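You operate a simulated robot arm through the tools that you are given. There is no shell and no other tool.

You are at the controls of a simulated robot arm. One attempt, no reset.

Task
Snap a chalk line along row C of the blue grid.
Fine: turn the winding knob right back, slide the reel to row C, stand the line block in socket C, wind the line tight, press the orange button; one line, two presses at most. Set down upright: line block.
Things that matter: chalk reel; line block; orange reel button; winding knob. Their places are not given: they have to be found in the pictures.

It is judged by the outcome, as a careful person would: the job done as asked, and still so three seconds after it is handed in. It fails if anything else is knocked over, pushed out of place, dropped, spilled or broken.

Robot
A 7-joint arm with a two-finger gripper, fixed in place. Base frame: the origin is on the floor under the middle of its stand, x ahead of it, y to its left, z up; the work surface is at about z = 0.84. Units: m, rad, N and s.
With the tool pointing down near the work surface it reaches from about 0.36 to 0.78 m from the base axis. Its first joint turns from -2.496 to 2.496 rad. Payload 2.45 kg.
The TCP is the grasp point between the finger pads, 0.026 m short of the fingertips. In the tool frame z runs along the fingers and y along their closing line. The gripper opens to 0.096 m; its body begins 0.069 m behind the TCP.
Orientation is that of the tool frame in the base frame, as a unit quaternion [x, y, z, w]. With the fingers straight down and closing along the base's y, the tool's x points along the base's -x, its y along +y and its z along -z.

Tools
- The arm moves only by the tool play_rows. Its arguments are lists of equal length, an entry for each row: "grip": the finger opening in cm, from 0 to 9.6; "xyz": the shift along the base's x, y, z in cm, a list of three; "rot": the turn, a rotation vector about the base's x, y, z in degrees, a list of three. In form: {"grip": [grip, ...], "xyz": [[tx, ty, tz], ...], "rot": [[rx, ry, rz], ...]}. A call has 1 to 20 rows; each row shifts and turns the commanded pose from where the row before left it. Each row takes 0.2 s and may step no farther than 0.05 m and 0.15 rad from the row before; otherwise, or with a gripper value out of range, the whole call is refused. Where a pose cannot be reached the arm comes as near as it can. A force on the tool above 40 N (or 10 N above the force at the start of the call, whichever is more), or a blocked arm, ends the call early, and 0.2 s more pass. Each finger travels about 0.05 m/s and halts on what it meets, pressing with about 23 N; the grip force reading is that of the motor and also rises with nothing between the fingers. The clock runs only during rows and for 0.2 s after the last one: add rows that do not move to give the fingers time. It gives the time, the measured TCP pose, the force on the tool (base axes), the opening and the grip force at its end, in the units of the frame above (readings bear some noise), with the torque about the TCP (base axes, N m) and any sound that the robot's microphone picked up.
- Cameras (640 x 400 px; columns grow to the right, rows downward): "scene" is fixed at [0.2204, 0.4931, 1.6164]; the picture's right is [-0.94, -0.33, 0.00], its down [-0.22, 0.62, -0.76] and it looks along [0.25, -0.71, -0.65] (base axes); focal length 316 px, centre (320, 200). "wrist" rides on the gripper at [0.082, 0.003, -0.098] in the tool frame; the picture's right is [-0.04, 1.00, 0.00], its down [-0.73, -0.03, -0.68] and it looks along [-0.68, -0.03, 0.73] (tool axes); focal length 256 px, centre (320, 200).
- snapshot(camera): a new picture of that camera. The clock stands still meanwhile.
- slide_trunk(by): slides the trunk up (or, below 0, down) by that many m; the arm rides with it, the base frame stays. It gives what a move gives, with no picture.
- probe_pixels(camera, pixels): for up to 12 pixels [column, row] of the newest picture of that camera ("zoom" is the newest enlarged one), the place [x, y, z] in the base frame of the surface seen there, good to about 0.002 m, but the place of the scene camera against the robot may be out by one fixed shift of up to 0.018 m in any direction. The clock stands still meanwhile.
- enlarge(camera, box): a new picture of the part [left, top, right, bottom] of that camera's present view, enlarged. The clock stands still meanwhile.
- job_done(): hands the job in; it is judged then, once.

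Unless the task says otherwise, let go and move clear before handing in.

The tools are called after "Emit:" by a JSON object that holds its "op" and its "data". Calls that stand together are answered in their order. play_rows: Moves the arm, as the interface text tells. Its arguments: {"type":"object","properties":{"grip":{"type":"array","items":{"type":"number"}},"xyz":{"type":"array","items":{"type":"array","items":{"type":"number"}}},"rot":{"type":"array","items":{"type":"array","items":{"type":"number"}}}},"required":["grip","xyz","rot"]} The other tools are called the same way: slide_trunk (by) moves the trunk up or down; snapshot (camera) takes a picture; probe_pixels (camera, pixels) gives the place of the surface under pixels of a picture; enlarge (camera, box) takes an enlarged picture of a part of a camera's view; job_done () hands the job in.

At the start:

```text
t: 0.0
position: [0.4624, -0.2031, 1.1626]
tcp_rot: [0.0, 1.0, -0.001, -0.001]
ft_force: [-0.1, 0.4, 0.5]
torque: [0.01, 0.01, 0.0]
opening: 0.096
finger_force: 0.1
trunk travel left (down, up): [-0.575, 0.065]
```

scene: 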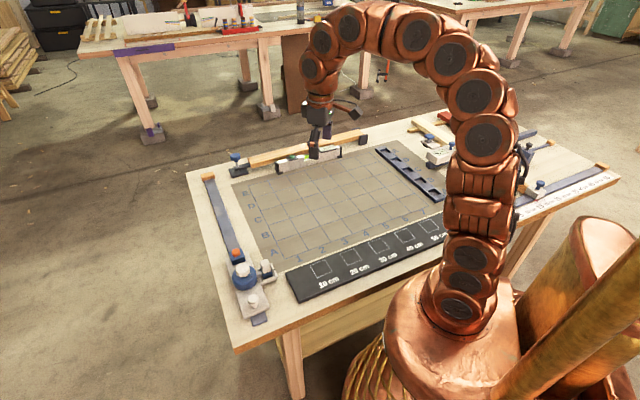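
wrist: 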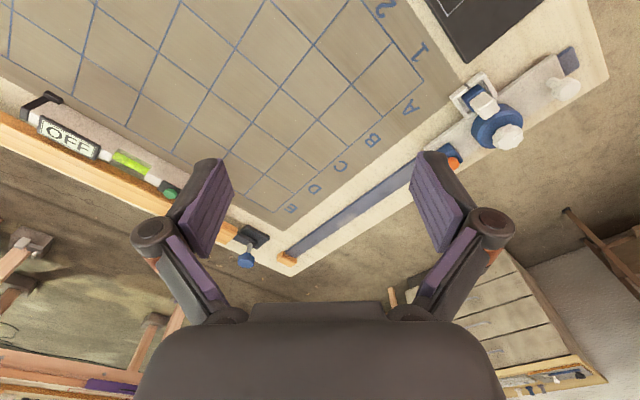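

The scene picture shows a blue rail with the reel (blue knob about (243,270), orange button about (236,252)) on the left edge of the table, grid rows A–E, and a dark rail with sockets at about (410,175). I'll enlarge these areas first.

Emit:
{"op": "enlarge", "data": {"camera": "scene", "box": [190, 160, 310, 335]}}

Emit:
{"op": "enlarge", "data": {"camera": "wrist", "box": [400, 40, 600, 180]}}

Emit:
{"op": "enlarge", "data": {"camera": "scene", "box": [360, 100, 560, 225]}}

```text
2.29 times, centred on (250, 248) of scene
```

zoom: 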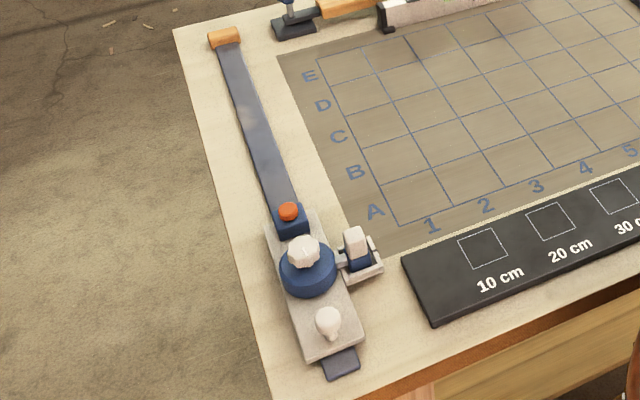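

```text
2.86 times, centred on (500, 110) of wrist
```

zoom: 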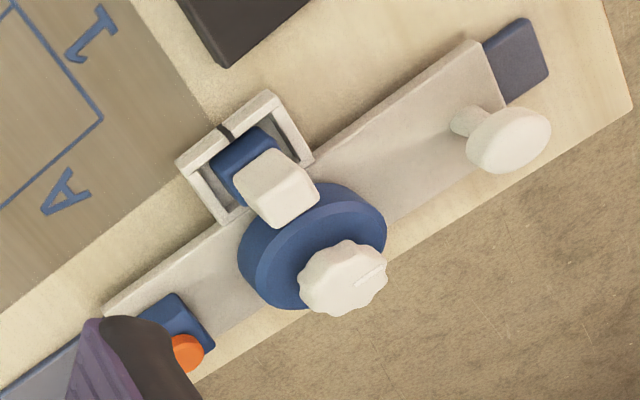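

```text
3.20 times, centred on (460, 162) of scene
```

zoom: 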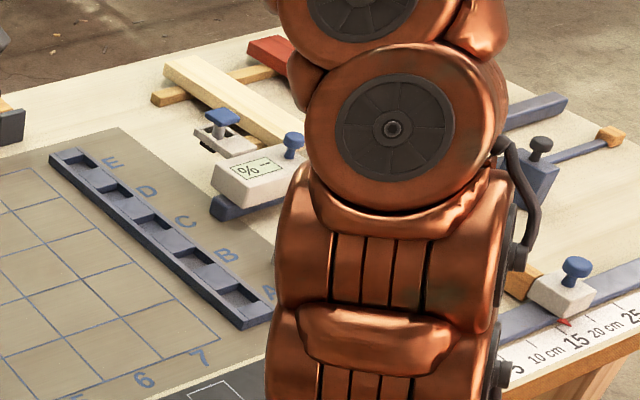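

The wrist view shows the reel carriage: orange button (454,163), winding knob (508,137) with an index mark, the rear handle (566,89), and the line block (487,105) in a cradle. I'll probe those, along with the sockets in the scene view.

Emit:
{"op": "probe_pixels", "data": {"camera": "wrist", "pixels": [[454, 163], [508, 137], [516, 134], [566, 89], [484, 100], [487, 110], [467, 105], [497, 82], [570, 60], [550, 70], [525, 93], [288, 257]]}}

Emit:
{"op": "probe_pixels", "data": {"camera": "scene", "pixels": [[236, 252], [243, 265], [254, 299], [265, 262], [384, 153], [394, 162], [406, 172], [419, 180], [434, 192], [208, 177], [240, 222], [243, 280]]}}

Emit:
{"op": "enlarge", "data": {"camera": "scene", "box": [225, 235, 290, 325]}}

Emit:
{"op": "enlarge", "data": {"camera": "scene", "box": [370, 140, 450, 205]}}

```text
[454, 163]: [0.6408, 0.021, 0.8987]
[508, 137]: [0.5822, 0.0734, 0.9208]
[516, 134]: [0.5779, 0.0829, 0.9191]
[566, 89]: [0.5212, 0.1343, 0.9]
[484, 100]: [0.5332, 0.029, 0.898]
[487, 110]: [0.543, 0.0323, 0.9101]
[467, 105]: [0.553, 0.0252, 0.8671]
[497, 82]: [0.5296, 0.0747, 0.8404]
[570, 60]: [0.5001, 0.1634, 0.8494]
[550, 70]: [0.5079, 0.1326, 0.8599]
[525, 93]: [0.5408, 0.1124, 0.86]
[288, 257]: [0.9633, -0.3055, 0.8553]
```

```text
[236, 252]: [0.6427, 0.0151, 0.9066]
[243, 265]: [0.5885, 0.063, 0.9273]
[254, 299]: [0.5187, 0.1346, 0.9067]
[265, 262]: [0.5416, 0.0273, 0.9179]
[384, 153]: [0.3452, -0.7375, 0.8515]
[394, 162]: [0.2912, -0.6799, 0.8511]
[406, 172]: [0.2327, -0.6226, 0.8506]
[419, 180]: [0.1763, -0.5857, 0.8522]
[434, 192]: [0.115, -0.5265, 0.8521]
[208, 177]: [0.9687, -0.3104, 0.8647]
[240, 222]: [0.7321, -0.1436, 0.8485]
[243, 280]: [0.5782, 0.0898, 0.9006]
```

```text
4.44 times, centred on (258, 280) of scene
```

zoom: 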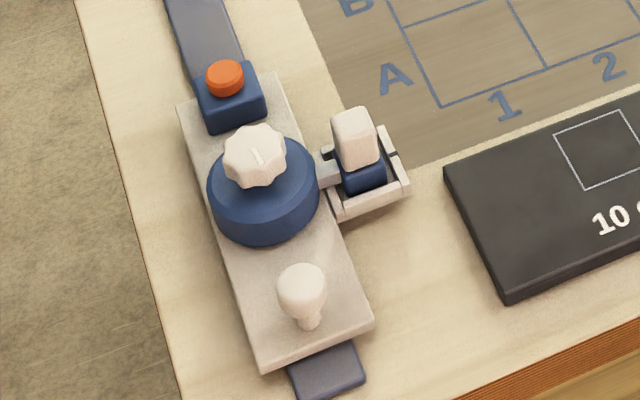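

```text
6.15 times, centred on (410, 172) of scene
```

zoom: 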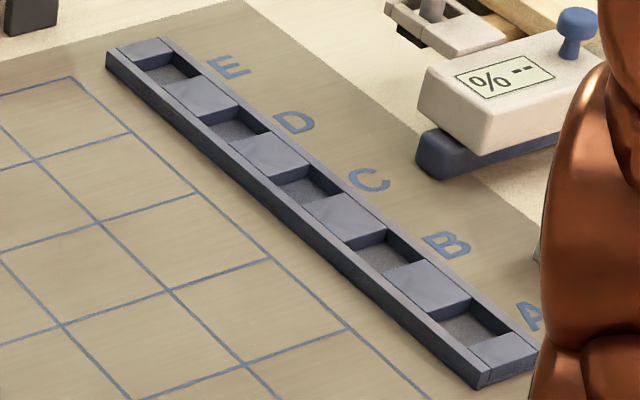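

The reel drum stands near (0.58, 0.07) on a rail that runs diagonally toward (0.96, -0.31), and socket C is near (0.23, -0.62). I'll move the arm closer to the reel to look at it in detail.

Emit:
{"op": "play_rows", "data": {"grip": [9.6, 9.6, 9.6, 9.6, 9.6, 9.6, 9.6], "xyz": [[-1, 4, -1], [-1, 4, -1], [-1, 4, -1], [-1, 4, -1], [-1, 4, -1], [0, 4, -1], [0, 1, -1]], "rot": [[0, 0, 0], [0, 0, 0], [0, 0, 0], [0, 0, 0], [0, 0, 0], [0, 0, 0], [0, 0, 0]]}}

Emit:
{"op": "snapshot", "data": {"camera": "wrist"}}

Emit:
{"op": "snapshot", "data": {"camera": "scene"}}

```text
t: 1.6
position: [0.4116, 0.0477, 1.0933]
tcp_rot: [0.001, 1.0, 0.0, 0.0]
ft_force: [0.0, -1.0, -0.1]
torque: [-0.01, -0.01, -0.05]
opening: 0.096
finger_force: 0.0
trunk travel left (down, up): [-0.575, 0.065]
```

```text
taken
```

wrist: 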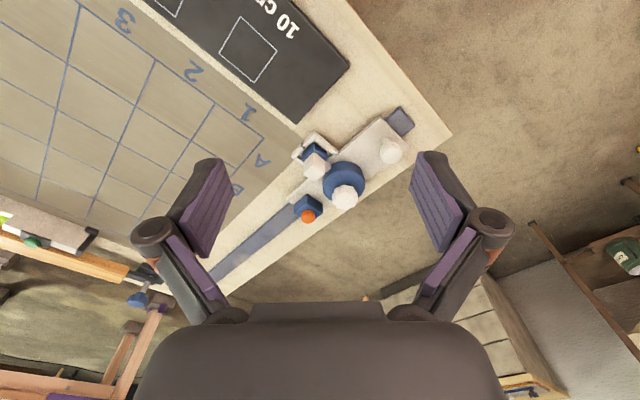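

```text
taken
```

scene: 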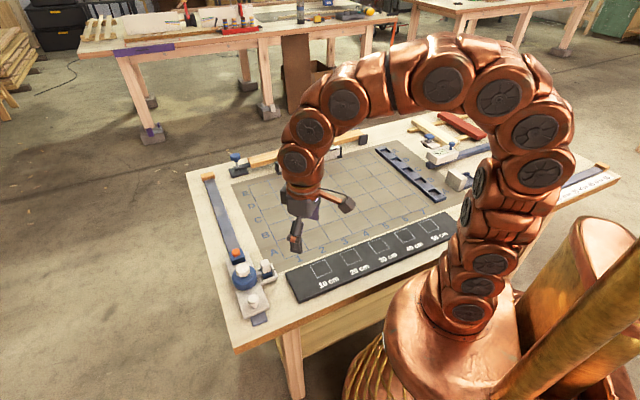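

Emit:
{"op": "enlarge", "data": {"camera": "wrist", "box": [270, 90, 440, 240]}}

Emit:
{"op": "enlarge", "data": {"camera": "wrist", "box": [290, 120, 370, 170]}}

```text
2.67 times, centred on (355, 165) of wrist
```

zoom: 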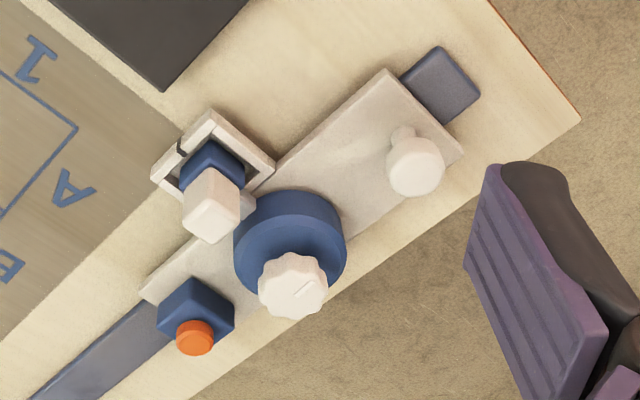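

```text
8.00 times, centred on (330, 145) of wrist
```

zoom: 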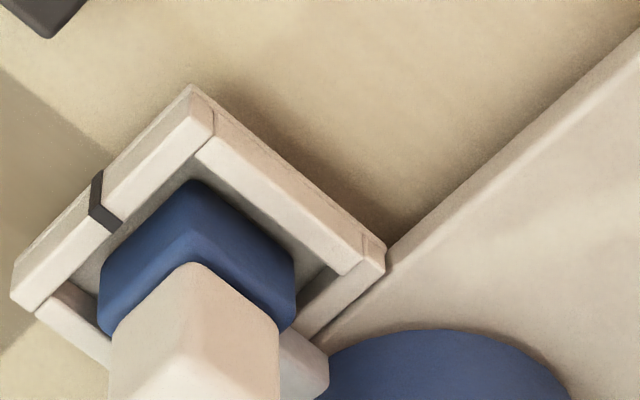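

The wrist zoom shows a black index mark on the cradle wall and a line on the knob top. I'll enlarge again and probe the carriage geometry.

Emit:
{"op": "enlarge", "data": {"camera": "wrist", "box": [275, 95, 415, 232]}}

```text
2.92 times, centred on (345, 164) of wrist
```

zoom: 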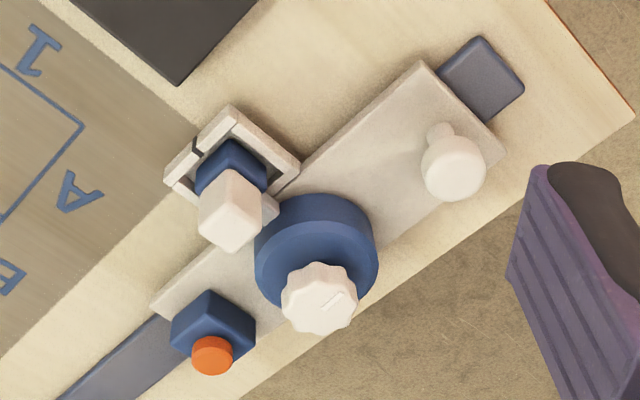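

Emit:
{"op": "probe_pixels", "data": {"camera": "zoom", "pixels": [[210, 355], [285, 300], [353, 300], [318, 330], [318, 265], [425, 170], [484, 175], [455, 155], [231, 190], [203, 212], [258, 205], [230, 245]]}}

Emit:
{"op": "probe_pixels", "data": {"camera": "zoom", "pixels": [[192, 150], [231, 110], [168, 178], [296, 165], [421, 64], [500, 150], [155, 304], [80, 126], [482, 40], [520, 85], [230, 168], [320, 240]]}}

```text
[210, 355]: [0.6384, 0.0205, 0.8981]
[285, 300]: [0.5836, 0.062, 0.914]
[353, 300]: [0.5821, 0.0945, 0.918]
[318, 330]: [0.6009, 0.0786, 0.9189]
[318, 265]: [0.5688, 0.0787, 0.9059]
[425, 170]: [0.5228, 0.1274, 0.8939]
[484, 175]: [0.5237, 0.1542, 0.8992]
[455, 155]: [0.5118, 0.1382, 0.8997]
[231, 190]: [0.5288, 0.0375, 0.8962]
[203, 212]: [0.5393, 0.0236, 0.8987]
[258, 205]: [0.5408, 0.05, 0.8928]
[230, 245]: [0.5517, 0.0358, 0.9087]
```

```text
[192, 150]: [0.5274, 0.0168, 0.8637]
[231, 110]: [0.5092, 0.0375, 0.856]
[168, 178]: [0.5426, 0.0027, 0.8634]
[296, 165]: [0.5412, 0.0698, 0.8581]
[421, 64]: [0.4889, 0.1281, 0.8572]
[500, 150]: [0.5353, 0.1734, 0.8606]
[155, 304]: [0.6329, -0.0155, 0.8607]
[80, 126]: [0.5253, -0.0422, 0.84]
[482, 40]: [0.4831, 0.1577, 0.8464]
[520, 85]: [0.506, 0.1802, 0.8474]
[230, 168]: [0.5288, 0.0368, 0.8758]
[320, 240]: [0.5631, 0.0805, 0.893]
```

The carriage runs exactly along the direction (0.707, -0.707); the knob is at about (0.585, 0.078) with the index mark on the same cross-line. Next I'll swing over to view the socket rail with the wrist camera.

Emit:
{"op": "play_rows", "data": {"grip": [9.6, 9.6, 9.6, 9.6, 9.6, 9.6, 9.6, 9.6, 9.6, 9.6, 9.6, 9.6, 9.6, 9.6], "xyz": [[-0.3, -4.8, 0], [-0.3, -4.8, 0], [-0.3, -4.8, 0], [-0.3, -4.8, 0], [-2.5, -4.1, 0], [-2.5, -4.1, 0], [-2.5, -4.1, 0], [-2.5, -4.1, 0], [-2.5, -4.1, 0], [-2.5, -4.1, 0], [-4.3, -1.5, 0], [-4.3, -1.5, 0], [-4.3, -1.5, 0], [-4.3, -1.5, 0]], "rot": [[0, 0, -3.2], [0, 0, -3.2], [0, 0, -3.2], [0, 0, -3.2], [0, 0, -3.2], [0, 0, -3.2], [0, 0, -3.2], [0, 0, -3.2], [0, 0, -3.2], [0, 0, -3.2], [0, 0, -3.2], [0, 0, -3.2], [0, 0, -3.3], [0, 0, -3.3]]}}

Emit:
{"op": "snapshot", "data": {"camera": "wrist"}}

Emit:
{"op": "snapshot", "data": {"camera": "scene"}}

```text
t: 4.6
position: [0.0777, -0.4485, 1.0916]
tcp_rot: [0.382, 0.924, 0.0, 0.0]
ft_force: [1.6, -0.9, 0.0]
torque: [0.01, 0.0, -0.01]
opening: 0.096
finger_force: 0.0
trunk travel left (down, up): [-0.575, 0.065]
```

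```text
taken
```

wrist: 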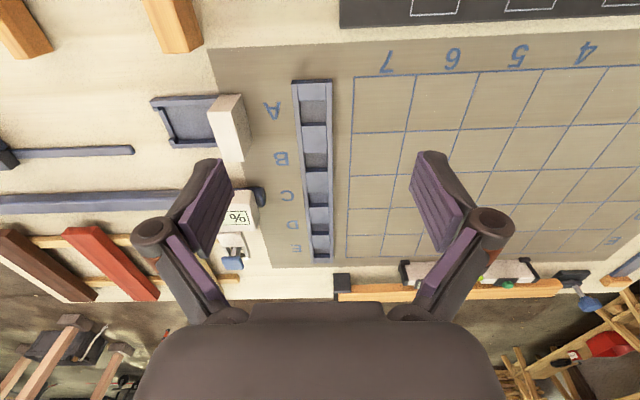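

```text
taken
```

scene: 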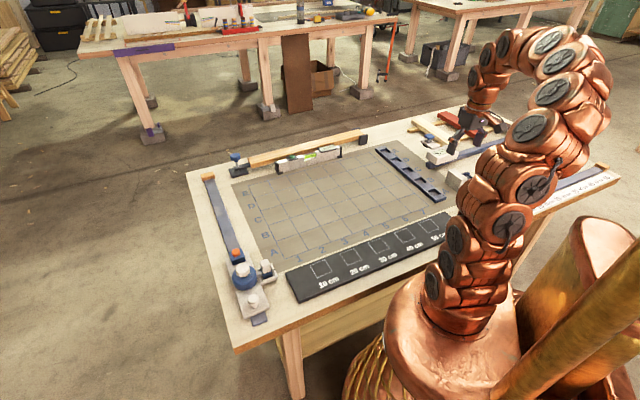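

Emit:
{"op": "enlarge", "data": {"camera": "wrist", "box": [250, 70, 400, 265]}}

```text
2.05 times, centred on (325, 168) of wrist
```

zoom: 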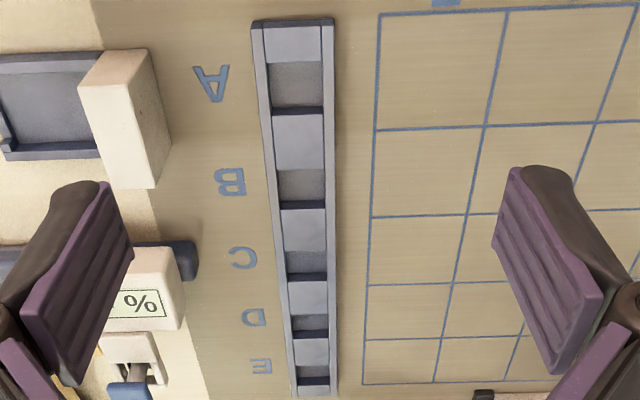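

Emit:
{"op": "enlarge", "data": {"camera": "wrist", "box": [285, 140, 385, 240]}}

```text
4.00 times, centred on (335, 190) of wrist
```

zoom: 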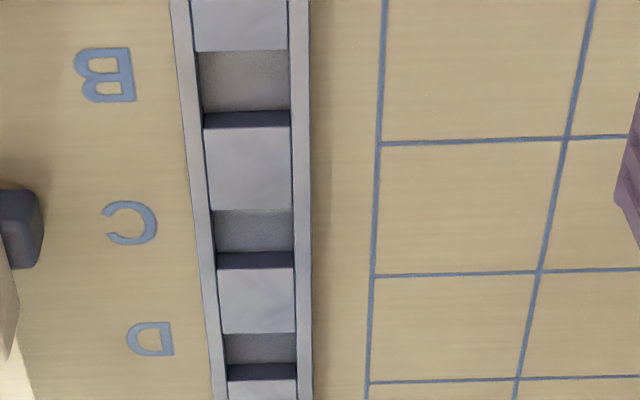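

Emit:
{"op": "probe_pixels", "data": {"camera": "zoom", "pixels": [[252, 206], [256, 272], [253, 230], [204, 235], [301, 240], [212, 240], [291, 240], [381, 142], [373, 276], [567, 138], [541, 271], [130, 223]]}}

Emit:
{"op": "probe_pixels", "data": {"camera": "zoom", "pixels": [[214, 207], [290, 207], [218, 271], [293, 271], [190, 207], [208, 271], [310, 240], [248, 50], [247, 130], [253, 248], [215, 225], [288, 225]]}}

```text
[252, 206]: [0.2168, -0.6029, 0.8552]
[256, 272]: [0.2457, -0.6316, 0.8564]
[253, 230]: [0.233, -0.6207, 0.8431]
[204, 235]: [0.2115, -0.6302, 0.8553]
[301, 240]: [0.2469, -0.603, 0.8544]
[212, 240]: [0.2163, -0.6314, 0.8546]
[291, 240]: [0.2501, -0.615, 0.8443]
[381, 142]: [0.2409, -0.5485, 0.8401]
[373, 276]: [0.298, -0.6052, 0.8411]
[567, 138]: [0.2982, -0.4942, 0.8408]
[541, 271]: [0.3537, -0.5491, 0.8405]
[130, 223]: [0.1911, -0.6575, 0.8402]
```

```text
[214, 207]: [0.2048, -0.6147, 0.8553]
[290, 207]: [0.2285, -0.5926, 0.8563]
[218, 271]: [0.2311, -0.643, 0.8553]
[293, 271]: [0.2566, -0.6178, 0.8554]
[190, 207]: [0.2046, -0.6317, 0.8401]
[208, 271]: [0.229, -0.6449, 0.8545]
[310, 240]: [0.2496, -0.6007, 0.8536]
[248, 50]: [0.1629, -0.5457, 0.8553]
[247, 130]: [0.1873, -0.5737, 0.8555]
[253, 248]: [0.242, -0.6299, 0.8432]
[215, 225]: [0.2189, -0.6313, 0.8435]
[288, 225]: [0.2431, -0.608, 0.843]
```

The socket C hole centres at about (0.230, -0.618), i.e. 0.5995 m along the rail direction, which also matches the middle of grid row C. The reel mark is at about 0.358, so it needs a 0.24 m slide. Next I'll go over the winding knob for a closer look.

Emit:
{"op": "play_rows", "data": {"grip": [9.6, 9.6, 9.6, 9.6, 9.6, 9.6, 9.6, 9.6, 9.6, 9.6, 9.6, 9.6, 9.6, 9.6, 9.6, 9.6], "xyz": [[4.3, 1.46, 0], [4.3, 1.46, 0], [4.3, 1.46, 0], [4.3, 1.46, 0], [2.5, 4.08, 0], [2.5, 4.08, 0], [2.5, 4.08, 0], [2.5, 4.08, 0], [2.5, 4.08, 0], [2.5, 4.08, 0], [3.08, 3.72, -0.8], [3.08, 3.72, -0.8], [3.08, 3.72, -0.8], [3.08, 3.72, -0.8], [3.08, 3.72, -0.8], [3.08, 3.72, -0.8]], "rot": [[0, 0, 0], [0, 0, 0], [0, 0, 0], [0, 0, 0], [0, 0, 0], [0, 0, 0], [0, 0, 0], [0, 0, 0], [0, 0, 0], [0, 0, 0], [0, 0, 0], [0, 0, 0], [0, 0, 0], [0, 0, 0], [0, 0, 0], [0, 0, 0]]}}

Emit:
{"op": "snapshot", "data": {"camera": "wrist"}}

Emit:
{"op": "enlarge", "data": {"camera": "wrist", "box": [240, 30, 400, 130]}}

```text
t: 8.0
position: [0.5818, 0.0756, 1.0412]
tcp_rot: [0.382, 0.924, 0.001, 0.0]
ft_force: [-1.0, -0.6, 0.2]
torque: [0.0, -0.06, -0.01]
opening: 0.0956
finger_force: 0.1
trunk travel left (down, up): [-0.575, 0.065]
```

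```text
taken
```

wrist: 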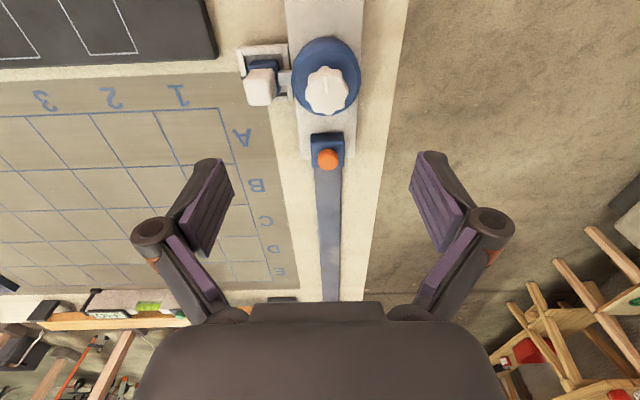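

```text
4.00 times, centred on (320, 80) of wrist
```

zoom: 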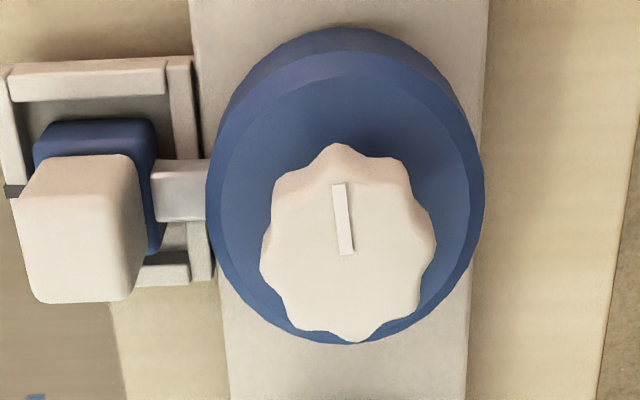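

The knob top is clear now: its mark points toward the handle. I'll probe the knob, button, block and nozzle precisely.

Emit:
{"op": "probe_pixels", "data": {"camera": "zoom", "pixels": [[338, 188], [344, 250], [268, 268], [430, 240], [335, 152], [357, 333], [340, 100], [212, 190], [480, 190], [180, 190], [80, 290], [85, 160]]}}

Emit:
{"op": "probe_pixels", "data": {"camera": "zoom", "pixels": [[22, 225], [135, 225], [40, 140], [150, 135], [152, 240], [10, 190], [100, 75], [180, 75], [200, 270], [348, 245], [10, 75], [170, 215]]}}

Emit:
{"op": "probe_pixels", "data": {"camera": "wrist", "pixels": [[328, 158], [318, 160], [338, 160], [328, 150], [328, 167], [313, 140], [343, 140], [220, 110], [237, 168], [229, 170], [245, 205], [266, 220]]}}

```text
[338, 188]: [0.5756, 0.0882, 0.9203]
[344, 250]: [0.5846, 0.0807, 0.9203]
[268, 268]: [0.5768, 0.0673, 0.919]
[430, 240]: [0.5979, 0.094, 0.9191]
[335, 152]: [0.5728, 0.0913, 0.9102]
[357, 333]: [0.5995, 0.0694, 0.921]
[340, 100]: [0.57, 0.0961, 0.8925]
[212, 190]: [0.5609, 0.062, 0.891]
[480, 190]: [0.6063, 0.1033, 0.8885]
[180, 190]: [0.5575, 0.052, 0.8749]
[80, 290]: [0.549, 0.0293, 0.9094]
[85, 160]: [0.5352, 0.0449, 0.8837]
```

```text
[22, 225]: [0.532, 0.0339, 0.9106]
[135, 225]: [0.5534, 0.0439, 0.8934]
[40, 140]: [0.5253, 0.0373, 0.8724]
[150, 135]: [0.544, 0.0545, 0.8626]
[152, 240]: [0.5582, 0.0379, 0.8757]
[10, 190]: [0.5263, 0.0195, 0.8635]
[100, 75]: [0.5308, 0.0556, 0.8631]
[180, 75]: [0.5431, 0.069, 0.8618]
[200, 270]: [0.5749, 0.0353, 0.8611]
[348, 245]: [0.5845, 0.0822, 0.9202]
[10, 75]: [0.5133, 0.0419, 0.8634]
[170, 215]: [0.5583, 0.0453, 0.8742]
```

```text
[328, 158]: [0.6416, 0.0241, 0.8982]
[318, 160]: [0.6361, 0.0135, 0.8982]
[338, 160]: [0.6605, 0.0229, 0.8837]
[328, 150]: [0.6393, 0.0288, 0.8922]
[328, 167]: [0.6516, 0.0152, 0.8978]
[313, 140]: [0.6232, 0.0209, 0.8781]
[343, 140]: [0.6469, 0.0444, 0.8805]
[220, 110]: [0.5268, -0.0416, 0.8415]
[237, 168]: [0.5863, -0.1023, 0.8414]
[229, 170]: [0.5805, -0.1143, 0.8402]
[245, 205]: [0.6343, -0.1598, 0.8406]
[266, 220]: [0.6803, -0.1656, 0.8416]
```

The knob centre is at about (0.586, 0.080), top z 0.9205, with its mark pointing to azimuth ~140°. I'll rotate the wrist in the air to learn how far it can turn before I grip.

Emit:
{"op": "play_rows", "data": {"grip": [9.6, 9.6, 9.6, 9.6, 9.6, 9.6, 9.6, 9.6, 9.6, 9.6, 9.6, 9.6, 9.6, 9.6, 9.6, 9.6, 9.6, 9.6, 9.6, 9.6], "xyz": [[0, 0.3, 0], [0, 0.2, 0], [0, 0, 0], [0, 0, 0], [0, 0, 0], [0, 0, 0], [0, 0, 0], [0, 0, 0], [0, 0, 0], [0, 0, 0], [0, 0, 0], [0, 0, 0], [0, 0, 0], [0, 0, 0], [0, 0, 0], [0, 0, 0], [0, 0, 0], [0, 0, 0], [0, 0, 0], [0, 0, 0]], "rot": [[0, 0, 8], [0, 0, 8], [0, 0, 8], [0, 0, 8], [0, 0, 8], [0, 0, 8], [0, 0, 8], [0, 0, 8], [0, 0, 8], [0, 0, 8], [0, 0, 8], [0, 0, 8], [0, 0, 8], [0, 0, 8], [0, 0, 8], [0, 0, 8], [0, 0, 8], [0, 0, 8], [0, 0, 0], [0, 0, 0]]}}

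```text
t: 12.2
position: [0.5855, 0.0809, 1.0437]
tcp_rot: [0.761, -0.649, 0.0, 0.0]
ft_force: [-0.6, -0.9, 0.1]
torque: [0.0, -0.01, -0.02]
opening: 0.0962
finger_force: 0.1
trunk travel left (down, up): [-0.575, 0.065]
```

Yaw 99° is reachable with no drift in position. I'll check further rotation.

Emit:
{"op": "play_rows", "data": {"grip": [9.6, 9.6, 9.6, 9.6, 9.6, 9.6, 9.6, 9.6, 9.6, 9.6, 9.6, 9.6], "xyz": [[0, 0, 0], [0, 0, 0], [0, 0, 0], [0, 0, 0], [0, 0, 0], [0, 0, 0], [0, 0, 0], [0, 0, 0], [0, 0, 0], [0, 0, 0], [0, 0, 0], [0, 0, 0]], "rot": [[0, 0, 8], [0, 0, 8], [0, 0, 8], [0, 0, 8], [0, 0, 8], [0, 0, 8], [0, 0, 8], [0, 0, 8], [0, 0, 8], [0, 0, 8], [0, 0, 0], [0, 0, 0]]}}

Emit:
{"op": "snapshot", "data": {"camera": "scene"}}

```text
t: 14.8
position: [0.5854, 0.082, 1.0437]
tcp_rot: [1.0, -0.008, 0.0, 0.0]
ft_force: [0.3, 1.4, -0.1]
torque: [-0.01, -0.01, 0.0]
opening: 0.0961
finger_force: 0.1
trunk travel left (down, up): [-0.575, 0.065]
```

```text
taken
```

scene: 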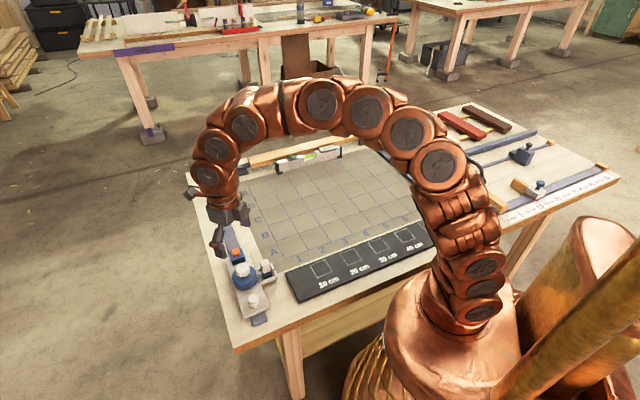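

The wrist turns at least to 179°. I'll wind it back to about -135° (fingers along the rail) so I have a long counter-clockwise stroke.

Emit:
{"op": "play_rows", "data": {"grip": [9, 8, 7, 6, 6, 6, 6, 6, 6, 6, 6, 6, 6, 6, 6, 6, 6, 6, 6, 6], "xyz": [[0, 0, 0], [0, 0, 0], [0, 0, 0], [0, 0, 0], [0, 0, 0], [0, 0, 0], [0, 0, 0], [0, 0, 0], [0, 0, 0], [0, 0, 0], [0, 0, 0], [0, 0, 0], [0, 0, 0], [0, 0, 0], [0, 0, 0], [0, 0, 0], [0, 0, 0], [0, 0, 0], [0, 0, 0], [0, 0, 0]], "rot": [[0, 0, -8.5], [0, 0, -8.5], [0, 0, -8.5], [0, 0, -8.5], [0, 0, -8.5], [0, 0, -8.5], [0, 0, -8.5], [0, 0, -8.5], [0, 0, -8.5], [0, 0, -8.5], [0, 0, -8.5], [0, 0, -8.5], [0, 0, -8.5], [0, 0, -8.5], [0, 0, -8.5], [0, 0, -8.5], [0, 0, -8.5], [0, 0, -8.5], [0, 0, -8.5], [0, 0, -8.5]]}}

Emit:
{"op": "play_rows", "data": {"grip": [6, 6, 6, 6, 6, 6, 6, 6, 6, 6, 6, 6, 6, 6, 6, 6, 6, 6, 6], "xyz": [[0, 0, 0], [0, 0, 0], [0, 0, 0], [0, 0, 0], [0, 0, 0], [0, 0, 0], [0, 0, 0], [0, 0, 0], [0, 0, 0], [0, 0, 0], [0, 0, 0], [0, 0, 0], [0, 0, 0], [0, 0, 0], [0, 0, 0], [0, 0, 0], [0, 0, 0], [0, 0, 0], [0, 0, 0]], "rot": [[0, 0, -8.5], [0, 0, -8.5], [0, 0, -8.5], [0, 0, -8.5], [0, 0, -8.5], [0, 0, -8.5], [0, 0, -8.5], [0, 0, -8.5], [0, 0, -8.5], [0, 0, -8.5], [0, 0, -8.5], [0, 0, -8.5], [0, 0, -8.5], [0, 0, -8.5], [0, 0, -8.5], [0, 0, -8.5], [0, 0, -8.5], [0, 0, 0], [0, 0, 0]]}}

Emit:
{"op": "snapshot", "data": {"camera": "wrist"}}

```text
t: 19.0
position: [0.586, 0.0803, 1.0439]
tcp_rot: [-0.077, 0.997, 0.0, 0.0]
ft_force: [-0.2, 0.5, -0.5]
torque: [-0.02, -0.04, 0.01]
opening: 0.0598
finger_force: 0.0
trunk travel left (down, up): [-0.575, 0.065]
```

```text
t: 23.0
position: [0.5851, 0.0803, 1.0436]
tcp_rot: [0.925, 0.379, 0.0, 0.0]
ft_force: [0.1, 0.7, 0.7]
torque: [0.04, -0.02, -0.01]
opening: 0.0599
finger_force: 0.0
trunk travel left (down, up): [-0.575, 0.065]
```

```text
taken
```

wrist: 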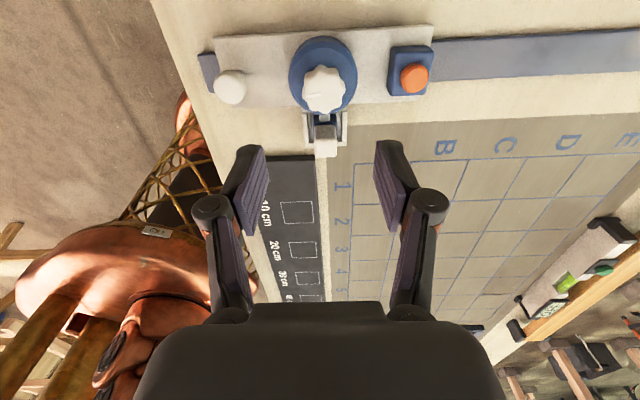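

Fingers stand along the rail at opening 6 cm over the knob. I'll descend straight to TCP z 0.924 and close on the knob.

Emit:
{"op": "play_rows", "data": {"grip": [6, 6, 6, 6, 6, 6], "xyz": [[0, 0, -3], [0, 0, -3], [0.1, 0, -3], [0, 0, -2], [0, 0, -1], [0, 0, 0]], "rot": [[0, 0, 0], [0, 0, 0], [0, 0, 0], [0, 0, 0], [0, 0, 0], [0, 0, 0]]}}

Emit:
{"op": "snapshot", "data": {"camera": "wrist"}}

Emit:
{"op": "enlarge", "data": {"camera": "scene", "box": [190, 210, 310, 320]}}

```text
t: 24.4
position: [0.588, 0.0826, 0.9232]
tcp_rot: [0.926, 0.378, 0.0, 0.0]
ft_force: [0.2, 0.3, 0.4]
torque: [0.0, 0.02, -0.01]
opening: 0.0599
finger_force: 0.0
trunk travel left (down, up): [-0.575, 0.065]
```

```text
taken
```

wrist: 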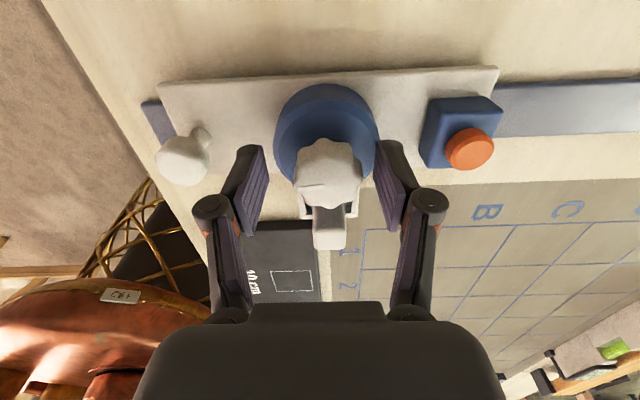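

```text
3.64 times, centred on (250, 265) of scene
```

zoom: 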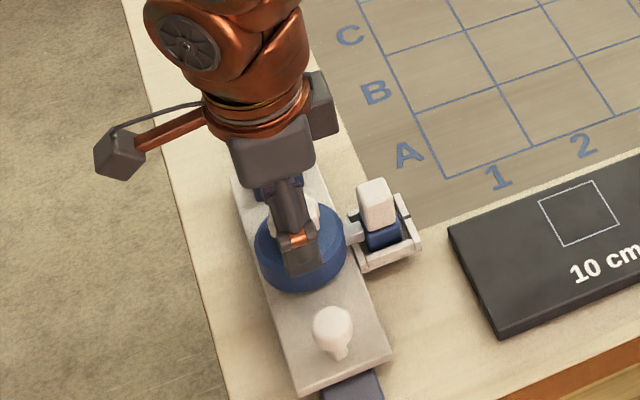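

The knob sits centred between the fingers (328,175). I'll close on it.

Emit:
{"op": "play_rows", "data": {"grip": [4, 3, 2.5, 2.5, 2.5], "xyz": [[0, 0, 0], [0, 0, 0], [0, 0, 0], [0, 0, 0], [0, 0, 0]], "rot": [[0, 0, 0], [0, 0, 0], [0, 0, 0], [0, 0, 0], [0, 0, 0]]}}

```text
t: 25.6
position: [0.5876, 0.0828, 0.9246]
tcp_rot: [0.925, 0.379, 0.001, 0.0]
ft_force: [16.3, -13.8, 7.1]
torque: [-0.34, -0.49, 0.1]
opening: 0.0395
finger_force: 11.3
trunk travel left (down, up): [-0.575, 0.065]
```

The reading shows a sideways force of about 21 N along the rail, so one finger touched first. I'll shift the TCP a few millimetres along the rail to centre it.

Emit:
{"op": "play_rows", "data": {"grip": [2.5, 2.5, 2.5], "xyz": [[0.1, -0.1, 0], [0.1, -0.1, 0], [0, 0, 0]], "rot": [[0, 0, 0], [0, 0, 0], [0, 0, 0]]}}

Emit:
{"op": "snapshot", "data": {"camera": "wrist"}}

```text
t: 26.4
position: [0.5894, 0.0803, 0.924]
tcp_rot: [0.925, 0.379, 0.0, -0.001]
ft_force: [9.3, -7.8, 4.1]
torque: [-0.18, -0.1, 0.07]
opening: 0.0351
finger_force: 29.1
trunk travel left (down, up): [-0.575, 0.065]
```

```text
taken
```

wrist: 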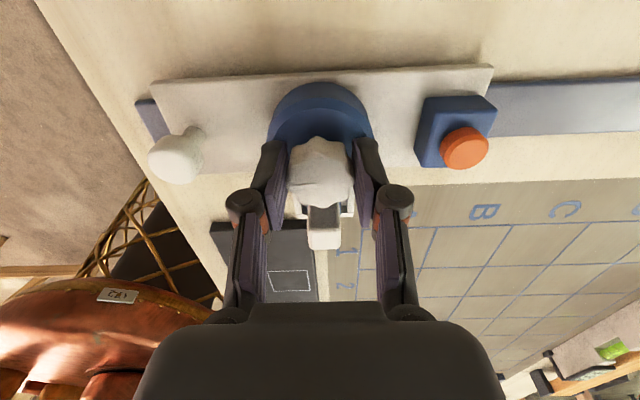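

Now both fingers hold (opening 0.035). I'll relieve the remaining 12 N with a tiny shift, then turn counter-clockwise a little to feel the torque.

Emit:
{"op": "play_rows", "data": {"grip": [2.5, 2.5], "xyz": [[0.1, -0.09, 0], [0.0, 0.0, 0]], "rot": [[0, 0, 0], [0, 0, 0]]}}

Emit:
{"op": "play_rows", "data": {"grip": [2.5, 2.5, 2.5], "xyz": [[0, 0, 0], [0.0, 0.0, 0], [0, 0, 0]], "rot": [[0, 0, 5], [0, 0, 5], [0, 0, 0]]}}

```text
t: 27.0
position: [0.588, 0.0801, 0.923]
tcp_rot: [0.925, 0.379, 0.0, -0.001]
ft_force: [0.7, 3.0, 8.8]
torque: [0.07, 0.49, -0.04]
opening: 0.035
finger_force: 45.3
trunk travel left (down, up): [-0.575, 0.065]
```

```text
t: 27.8
position: [0.5893, 0.0792, 0.924]
tcp_rot: [0.888, 0.459, -0.001, 0.0]
ft_force: [3.4, 8.4, 5.2]
torque: [0.45, -0.31, -0.01]
opening: 0.0348
finger_force: 45.2
trunk travel left (down, up): [-0.575, 0.065]
```

Turning counter-clockwise went freely with nearly zero torque. I'll continue and then look at the mark.

Emit:
{"op": "play_rows", "data": {"grip": [2.5, 2.5, 2.5, 2.5, 2.5, 2.5], "xyz": [[0, 0, 0], [0.0, 0.0, 0], [0, 0, 0], [0, 0, 0], [0.0, 0.0, 0], [0, 0, 0]], "rot": [[0, 0, 7], [0, 0, 7], [0, 0, 7], [0, 0, 7], [0, 0, 7], [0, 0, 0]]}}

Emit:
{"op": "enlarge", "data": {"camera": "wrist", "box": [220, 70, 420, 270]}}

```text
t: 29.2
position: [0.5888, 0.0767, 0.9239]
tcp_rot: [0.709, 0.705, -0.001, 0.0]
ft_force: [-0.2, 3.0, 6.0]
torque: [0.12, 0.01, 0.01]
opening: 0.0347
finger_force: 45.3
trunk travel left (down, up): [-0.575, 0.065]
```

```text
2.00 times, centred on (320, 170) of wrist
```

zoom: 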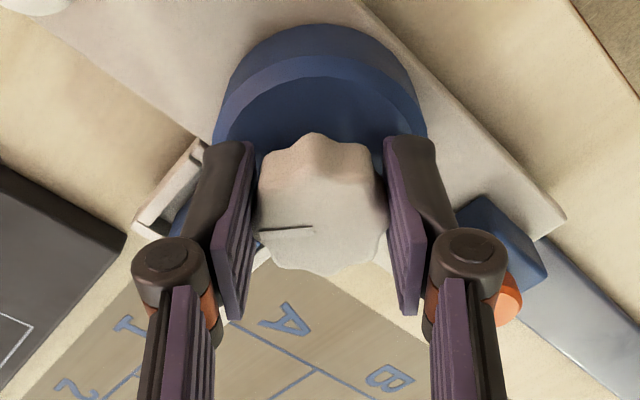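

The mark followed the fingers (now pointing to -x, about 180°), so the knob turns with the grip. I'll keep turning counter-clockwise in chunks and watch the torque.

Emit:
{"op": "play_rows", "data": {"grip": [2.5, 2.5, 2.5, 2.5, 2.5, 2.5], "xyz": [[0, 0, 0], [0.0, 0.0, 0], [0, 0, 0], [0, 0, 0], [0.0, 0.0, 0], [0, 0, 0]], "rot": [[0, 0, 8], [0, 0, 8], [0, 0, 8], [0, 0, 8], [0, 0, 8], [0, 0, 0]]}}

Emit:
{"op": "play_rows", "data": {"grip": [2.5, 2.5, 2.5, 2.5, 2.5, 2.5], "xyz": [[0, 0, 0], [0.0, 0.0, 0], [0, 0, 0], [0, 0, 0], [0.0, 0.0, 0], [0, 0, 0]], "rot": [[0, 0, 8], [0, 0, 8], [0, 0, 8], [0, 0, 8], [0, 0, 8], [0, 0, 0]]}}

```text
t: 30.6
position: [0.5866, 0.077, 0.9235]
tcp_rot: [0.426, 0.905, 0.0, -0.002]
ft_force: [-11.8, -9.4, 12.0]
torque: [-0.43, 0.18, -0.05]
opening: 0.0349
finger_force: 45.1
trunk travel left (down, up): [-0.575, 0.065]
```

```text
t: 32.1
position: [0.5876, 0.0774, 0.9236]
tcp_rot: [0.089, 0.996, 0.0, -0.003]
ft_force: [-15.0, -11.1, 18.6]
torque: [-0.58, 0.02, -0.01]
opening: 0.0351
finger_force: 44.8
trunk travel left (down, up): [-0.575, 0.065]
stopped in row 6: the force on the tool passed its limit at 41 N (the readings are from after the stop); the commanded pose is now the measured one
```

The call stopped at 41 N with force toward the grid, so I'm off-centre across the rail (or met a stop). I'll look at the mark before re-centring.

Emit:
{"op": "enlarge", "data": {"camera": "wrist", "box": [220, 70, 420, 270]}}

Emit:
{"op": "enlarge", "data": {"camera": "scene", "box": [190, 210, 310, 320]}}

```text
2.00 times, centred on (320, 170) of wrist
```

zoom: 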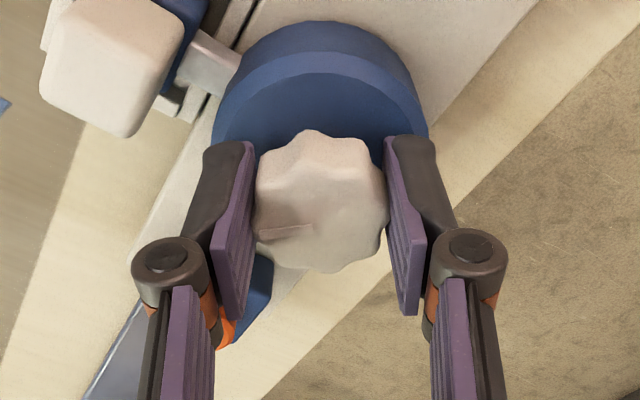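

```text
3.64 times, centred on (250, 265) of scene
```

zoom: 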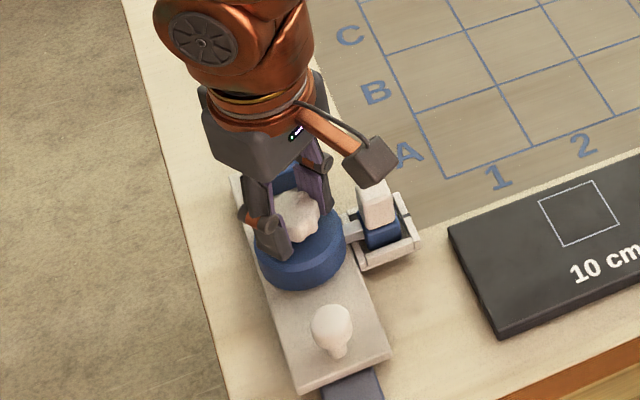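

The mark kept following (now ~265° azimuth), so no stop yet; the force is just a small misalignment. I'll open slightly, re-centre 1 mm and lift 1 mm, then regrip.

Emit:
{"op": "play_rows", "data": {"grip": [4.2, 4.2, 4.2, 3.6, 3.0, 2.5, 2.5, 2.5], "xyz": [[0, 0, 0], [-0.1, -0.1, 0.1], [0, 0, 0], [0, 0, 0], [0, 0, 0], [0, 0, 0], [0, 0, 0], [0, 0, 0]], "rot": [[0, 0, 0], [0, 0, 0], [0, 0, 0], [0, 0, 0], [0, 0, 0], [0, 0, 0], [0, 0, 0], [0, 0, 0]]}}

```text
t: 33.9
position: [0.5876, 0.0768, 0.9221]
tcp_rot: [0.091, 0.996, 0.0, -0.001]
ft_force: [5.7, 6.6, 1.4]
torque: [0.18, -0.18, -0.04]
opening: 0.0351
finger_force: 44.9
trunk travel left (down, up): [-0.575, 0.065]
```

Forces are small now. I'll continue counter-clockwise.

Emit:
{"op": "play_rows", "data": {"grip": [2.5, 2.5, 2.5, 2.5, 2.5, 2.5, 2.5], "xyz": [[0.05, 0.05, 0], [0.0, 0.0, 0], [0, 0, 0], [0, 0, 0], [0.0, 0.0, 0], [0, 0, 0], [0, 0, 0]], "rot": [[0, 0, 0], [0, 0, 8], [0, 0, 8], [0, 0, 8], [0, 0, 8], [0, 0, 8], [0, 0, 0]]}}

Emit:
{"op": "play_rows", "data": {"grip": [2.5, 2.5, 2.5, 2.5, 2.5, 2.5, 2.5], "xyz": [[0, 0, 0], [0.0, 0.0, 0], [0, 0, 0], [0, 0, 0], [0.0, 0.0, 0], [0, 0, 0], [0, 0, 0]], "rot": [[0, 0, 8], [0, 0, 8], [0, 0, 8], [0, 0, 8], [0, 0, 8], [0, 0, 0], [0, 0, 0]]}}

```text
t: 35.5
position: [0.5881, 0.0781, 0.9233]
tcp_rot: [-0.257, 0.966, -0.001, -0.001]
ft_force: [4.0, 8.3, -3.4]
torque: [0.49, -0.31, 0.03]
opening: 0.0348
finger_force: 44.8
trunk travel left (down, up): [-0.575, 0.065]
```

```text
t: 37.1
position: [0.5875, 0.0774, 0.9238]
tcp_rot: [-0.572, 0.82, -0.001, 0.0]
ft_force: [-2.4, -0.1, -4.9]
torque: [0.4, -0.11, -0.38]
opening: 0.035
finger_force: 45.0
trunk travel left (down, up): [-0.575, 0.065]
```

Torque about z rose to -0.38 N·m at yaw 70°, perhaps the back stop. I'll look at the mark and nudge a few degrees more.

Emit:
{"op": "enlarge", "data": {"camera": "wrist", "box": [220, 70, 420, 270]}}

Emit:
{"op": "play_rows", "data": {"grip": [2.5, 2.5, 2.5], "xyz": [[0, 0, 0], [0.0, 0.0, 0], [0, 0, 0]], "rot": [[0, 0, 4], [0, 0, 0], [0, 0, 0]]}}

Emit:
{"op": "enlarge", "data": {"camera": "wrist", "box": [220, 70, 420, 270]}}

```text
2.00 times, centred on (320, 170) of wrist
```

zoom: 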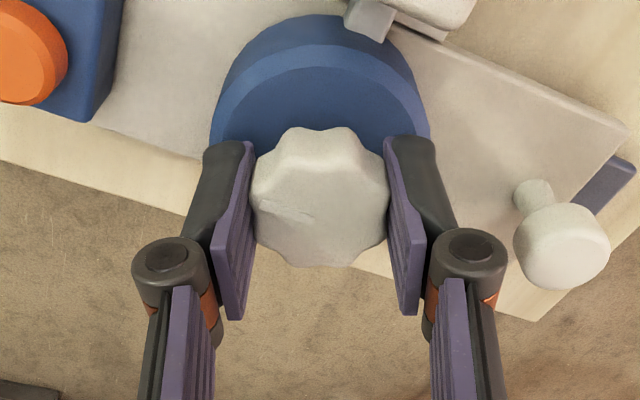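

```text
t: 37.9
position: [0.5887, 0.0769, 0.9239]
tcp_rot: [-0.599, 0.8, -0.001, -0.001]
ft_force: [-2.9, 1.7, -4.4]
torque: [-0.42, 0.12, -0.55]
opening: 0.0347
finger_force: 45.2
trunk travel left (down, up): [-0.575, 0.065]
```

```text
2.00 times, centred on (320, 170) of wrist
```

zoom: 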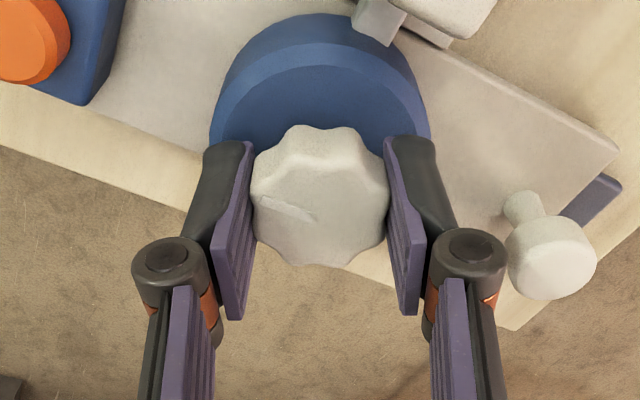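

The mark slipped back relative to the fingers while torque rose to -0.55 N·m, so the knob is against its back stop (mark now pointing toward the button, half a turn from the start). I'll release, lift and verify.

Emit:
{"op": "play_rows", "data": {"grip": [3.5, 4.5, 5.5, 5.5, 5.5, 5.5, 5.5, 5.5], "xyz": [[0, 0, 0], [0, 0, 0], [0, 0, 0], [0, 0, 2], [0, 0, 3], [0, 0, 4], [0, 0, 4], [0, 0, 0]], "rot": [[0, 0, 0], [0, 0, 0], [0, 0, 0], [0, 0, 0], [0, 0, 0], [0, 0, 0], [0, 0, 0], [0, 0, 0]]}}

Emit:
{"op": "snapshot", "data": {"camera": "wrist"}}

Emit:
{"op": "enlarge", "data": {"camera": "wrist", "box": [240, 30, 400, 130]}}

```text
t: 39.7
position: [0.5891, 0.0766, 1.0551]
tcp_rot: [-0.6, 0.8, 0.0, 0.0]
ft_force: [-0.5, -0.4, -0.7]
torque: [-0.01, -0.03, 0.01]
opening: 0.0552
finger_force: 0.1
trunk travel left (down, up): [-0.575, 0.065]
```

```text
taken
```

wrist: 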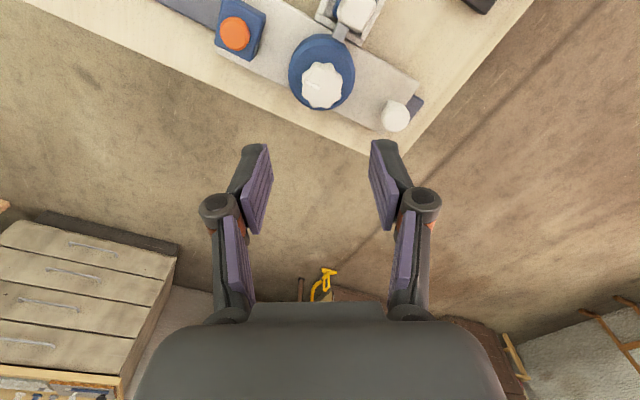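

```text
4.00 times, centred on (320, 80) of wrist
```

zoom: 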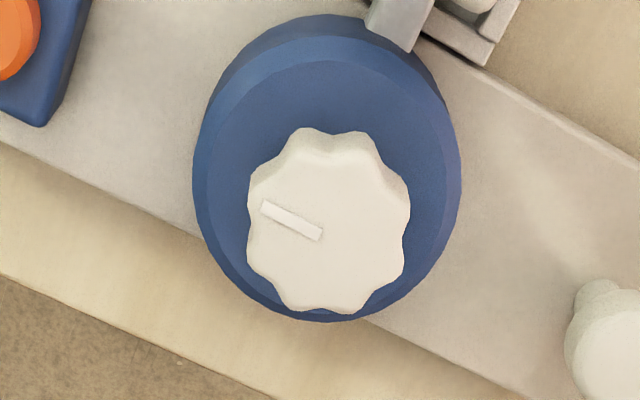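

Emit:
{"op": "probe_pixels", "data": {"camera": "zoom", "pixels": [[267, 208], [318, 233], [252, 215], [408, 210], [320, 308], [305, 140], [20, 30], [200, 190], [458, 190], [605, 345], [440, 60], [485, 45]]}}

Emit:
{"op": "probe_pixels", "data": {"camera": "wrist", "pixels": [[397, 117], [384, 117], [410, 120], [397, 128], [397, 104], [234, 33], [222, 33], [249, 33], [320, 87], [357, 10], [330, 40], [413, 105]]}}

```text
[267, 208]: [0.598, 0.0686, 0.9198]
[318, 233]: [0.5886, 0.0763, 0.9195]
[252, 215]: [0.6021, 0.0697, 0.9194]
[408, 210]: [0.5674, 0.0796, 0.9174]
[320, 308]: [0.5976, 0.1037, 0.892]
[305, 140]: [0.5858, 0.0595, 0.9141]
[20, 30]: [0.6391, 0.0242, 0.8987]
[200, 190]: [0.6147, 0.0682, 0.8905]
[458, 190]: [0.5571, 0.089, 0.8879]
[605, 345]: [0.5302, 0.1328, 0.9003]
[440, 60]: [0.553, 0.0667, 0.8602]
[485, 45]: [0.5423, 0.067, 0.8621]
```

```text
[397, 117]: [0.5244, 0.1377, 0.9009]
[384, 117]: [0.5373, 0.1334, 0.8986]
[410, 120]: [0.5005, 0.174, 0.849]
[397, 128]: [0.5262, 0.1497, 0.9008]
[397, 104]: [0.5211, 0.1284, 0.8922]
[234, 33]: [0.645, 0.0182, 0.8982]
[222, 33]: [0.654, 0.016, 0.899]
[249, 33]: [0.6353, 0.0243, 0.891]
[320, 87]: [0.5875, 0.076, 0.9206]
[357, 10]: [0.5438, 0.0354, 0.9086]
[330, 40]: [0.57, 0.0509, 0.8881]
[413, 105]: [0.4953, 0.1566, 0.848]
```

The knob mark now points to azimuth -39°, exactly half a turn back, against the stop. The reel handle is at about (0.5247, 0.139), top z 0.902. I'll move above it with the fingers along the rail.

Emit:
{"op": "play_rows", "data": {"grip": [5, 5, 5, 5, 5, 5], "xyz": [[-1.5, 1.5, 0], [-1.6, 1.6, 0], [-1.6, 1.6, -1], [-1.6, 1.5, -2], [0, 0, -2], [0, 0, 0]], "rot": [[0, 0, -7.2], [0, 0, -7.2], [0, 0, -7.2], [0, 0, -7], [0, 0, 0], [0, 0, 0]]}}

Emit:
{"op": "snapshot", "data": {"camera": "wrist"}}

```text
t: 41.1
position: [0.5263, 0.1413, 1.0007]
tcp_rot: [-0.383, 0.924, -0.001, 0.0]
ft_force: [0.0, -0.2, 0.3]
torque: [-0.03, -0.03, 0.02]
opening: 0.0499
finger_force: 0.1
trunk travel left (down, up): [-0.575, 0.065]
```

```text
taken
```

wrist: 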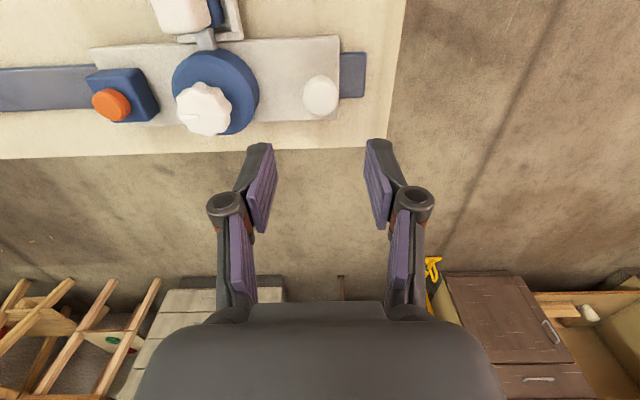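

Emit:
{"op": "probe_pixels", "data": {"camera": "wrist", "pixels": [[321, 100], [305, 98], [337, 98], [321, 112], [321, 85], [321, 78], [290, 90], [253, 80]]}}

```text
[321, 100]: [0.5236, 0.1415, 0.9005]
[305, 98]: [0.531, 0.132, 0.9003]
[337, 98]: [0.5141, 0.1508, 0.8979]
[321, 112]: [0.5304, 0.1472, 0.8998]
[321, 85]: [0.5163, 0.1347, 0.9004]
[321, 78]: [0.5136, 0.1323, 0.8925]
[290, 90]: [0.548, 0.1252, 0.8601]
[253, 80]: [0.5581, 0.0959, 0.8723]
```

The handle centre is about (0.523, 0.141). I'll correct by 1 mm, descend to z 0.893 and close on the handle.

Emit:
{"op": "play_rows", "data": {"grip": [5, 5, 5, 5, 5], "xyz": [[-0.1, 0.1, -3], [0, 0, -3], [0, 0, -3], [0, 0, -2], [0, 0, 0]], "rot": [[0, 0, 0], [0, 0, 0], [0, 0, 0], [0, 0, 0], [0, 0, 0]]}}

Emit:
{"op": "snapshot", "data": {"camera": "wrist"}}

```text
t: 42.3
position: [0.5232, 0.1404, 0.894]
tcp_rot: [-0.383, 0.924, -0.001, 0.0]
ft_force: [-1.1, 0.5, -0.3]
torque: [0.0, 0.02, -0.02]
opening: 0.05
finger_force: 0.1
trunk travel left (down, up): [-0.575, 0.065]
```

```text
taken
```

wrist: 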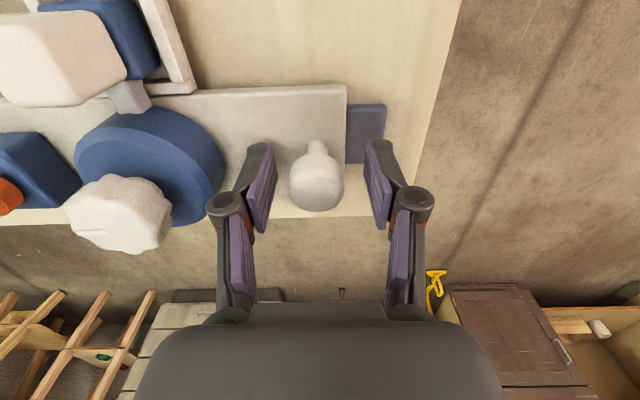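

The handle is centred between the pads at (316,180). I'll close.

Emit:
{"op": "play_rows", "data": {"grip": [4, 3, 2, 2, 2], "xyz": [[0, 0, 0], [0, 0, 0], [0, 0, 0], [0, 0, 0], [0, 0, 0]], "rot": [[0, 0, 0], [0, 0, 0], [0, 0, 0], [0, 0, 0], [0, 0, 0]]}}

```text
t: 43.5
position: [0.5241, 0.1393, 0.8931]
tcp_rot: [-0.383, 0.924, -0.002, -0.001]
ft_force: [11.1, -10.7, 2.0]
torque: [-0.15, -0.08, -0.03]
opening: 0.0268
finger_force: 45.2
trunk travel left (down, up): [-0.575, 0.065]
```

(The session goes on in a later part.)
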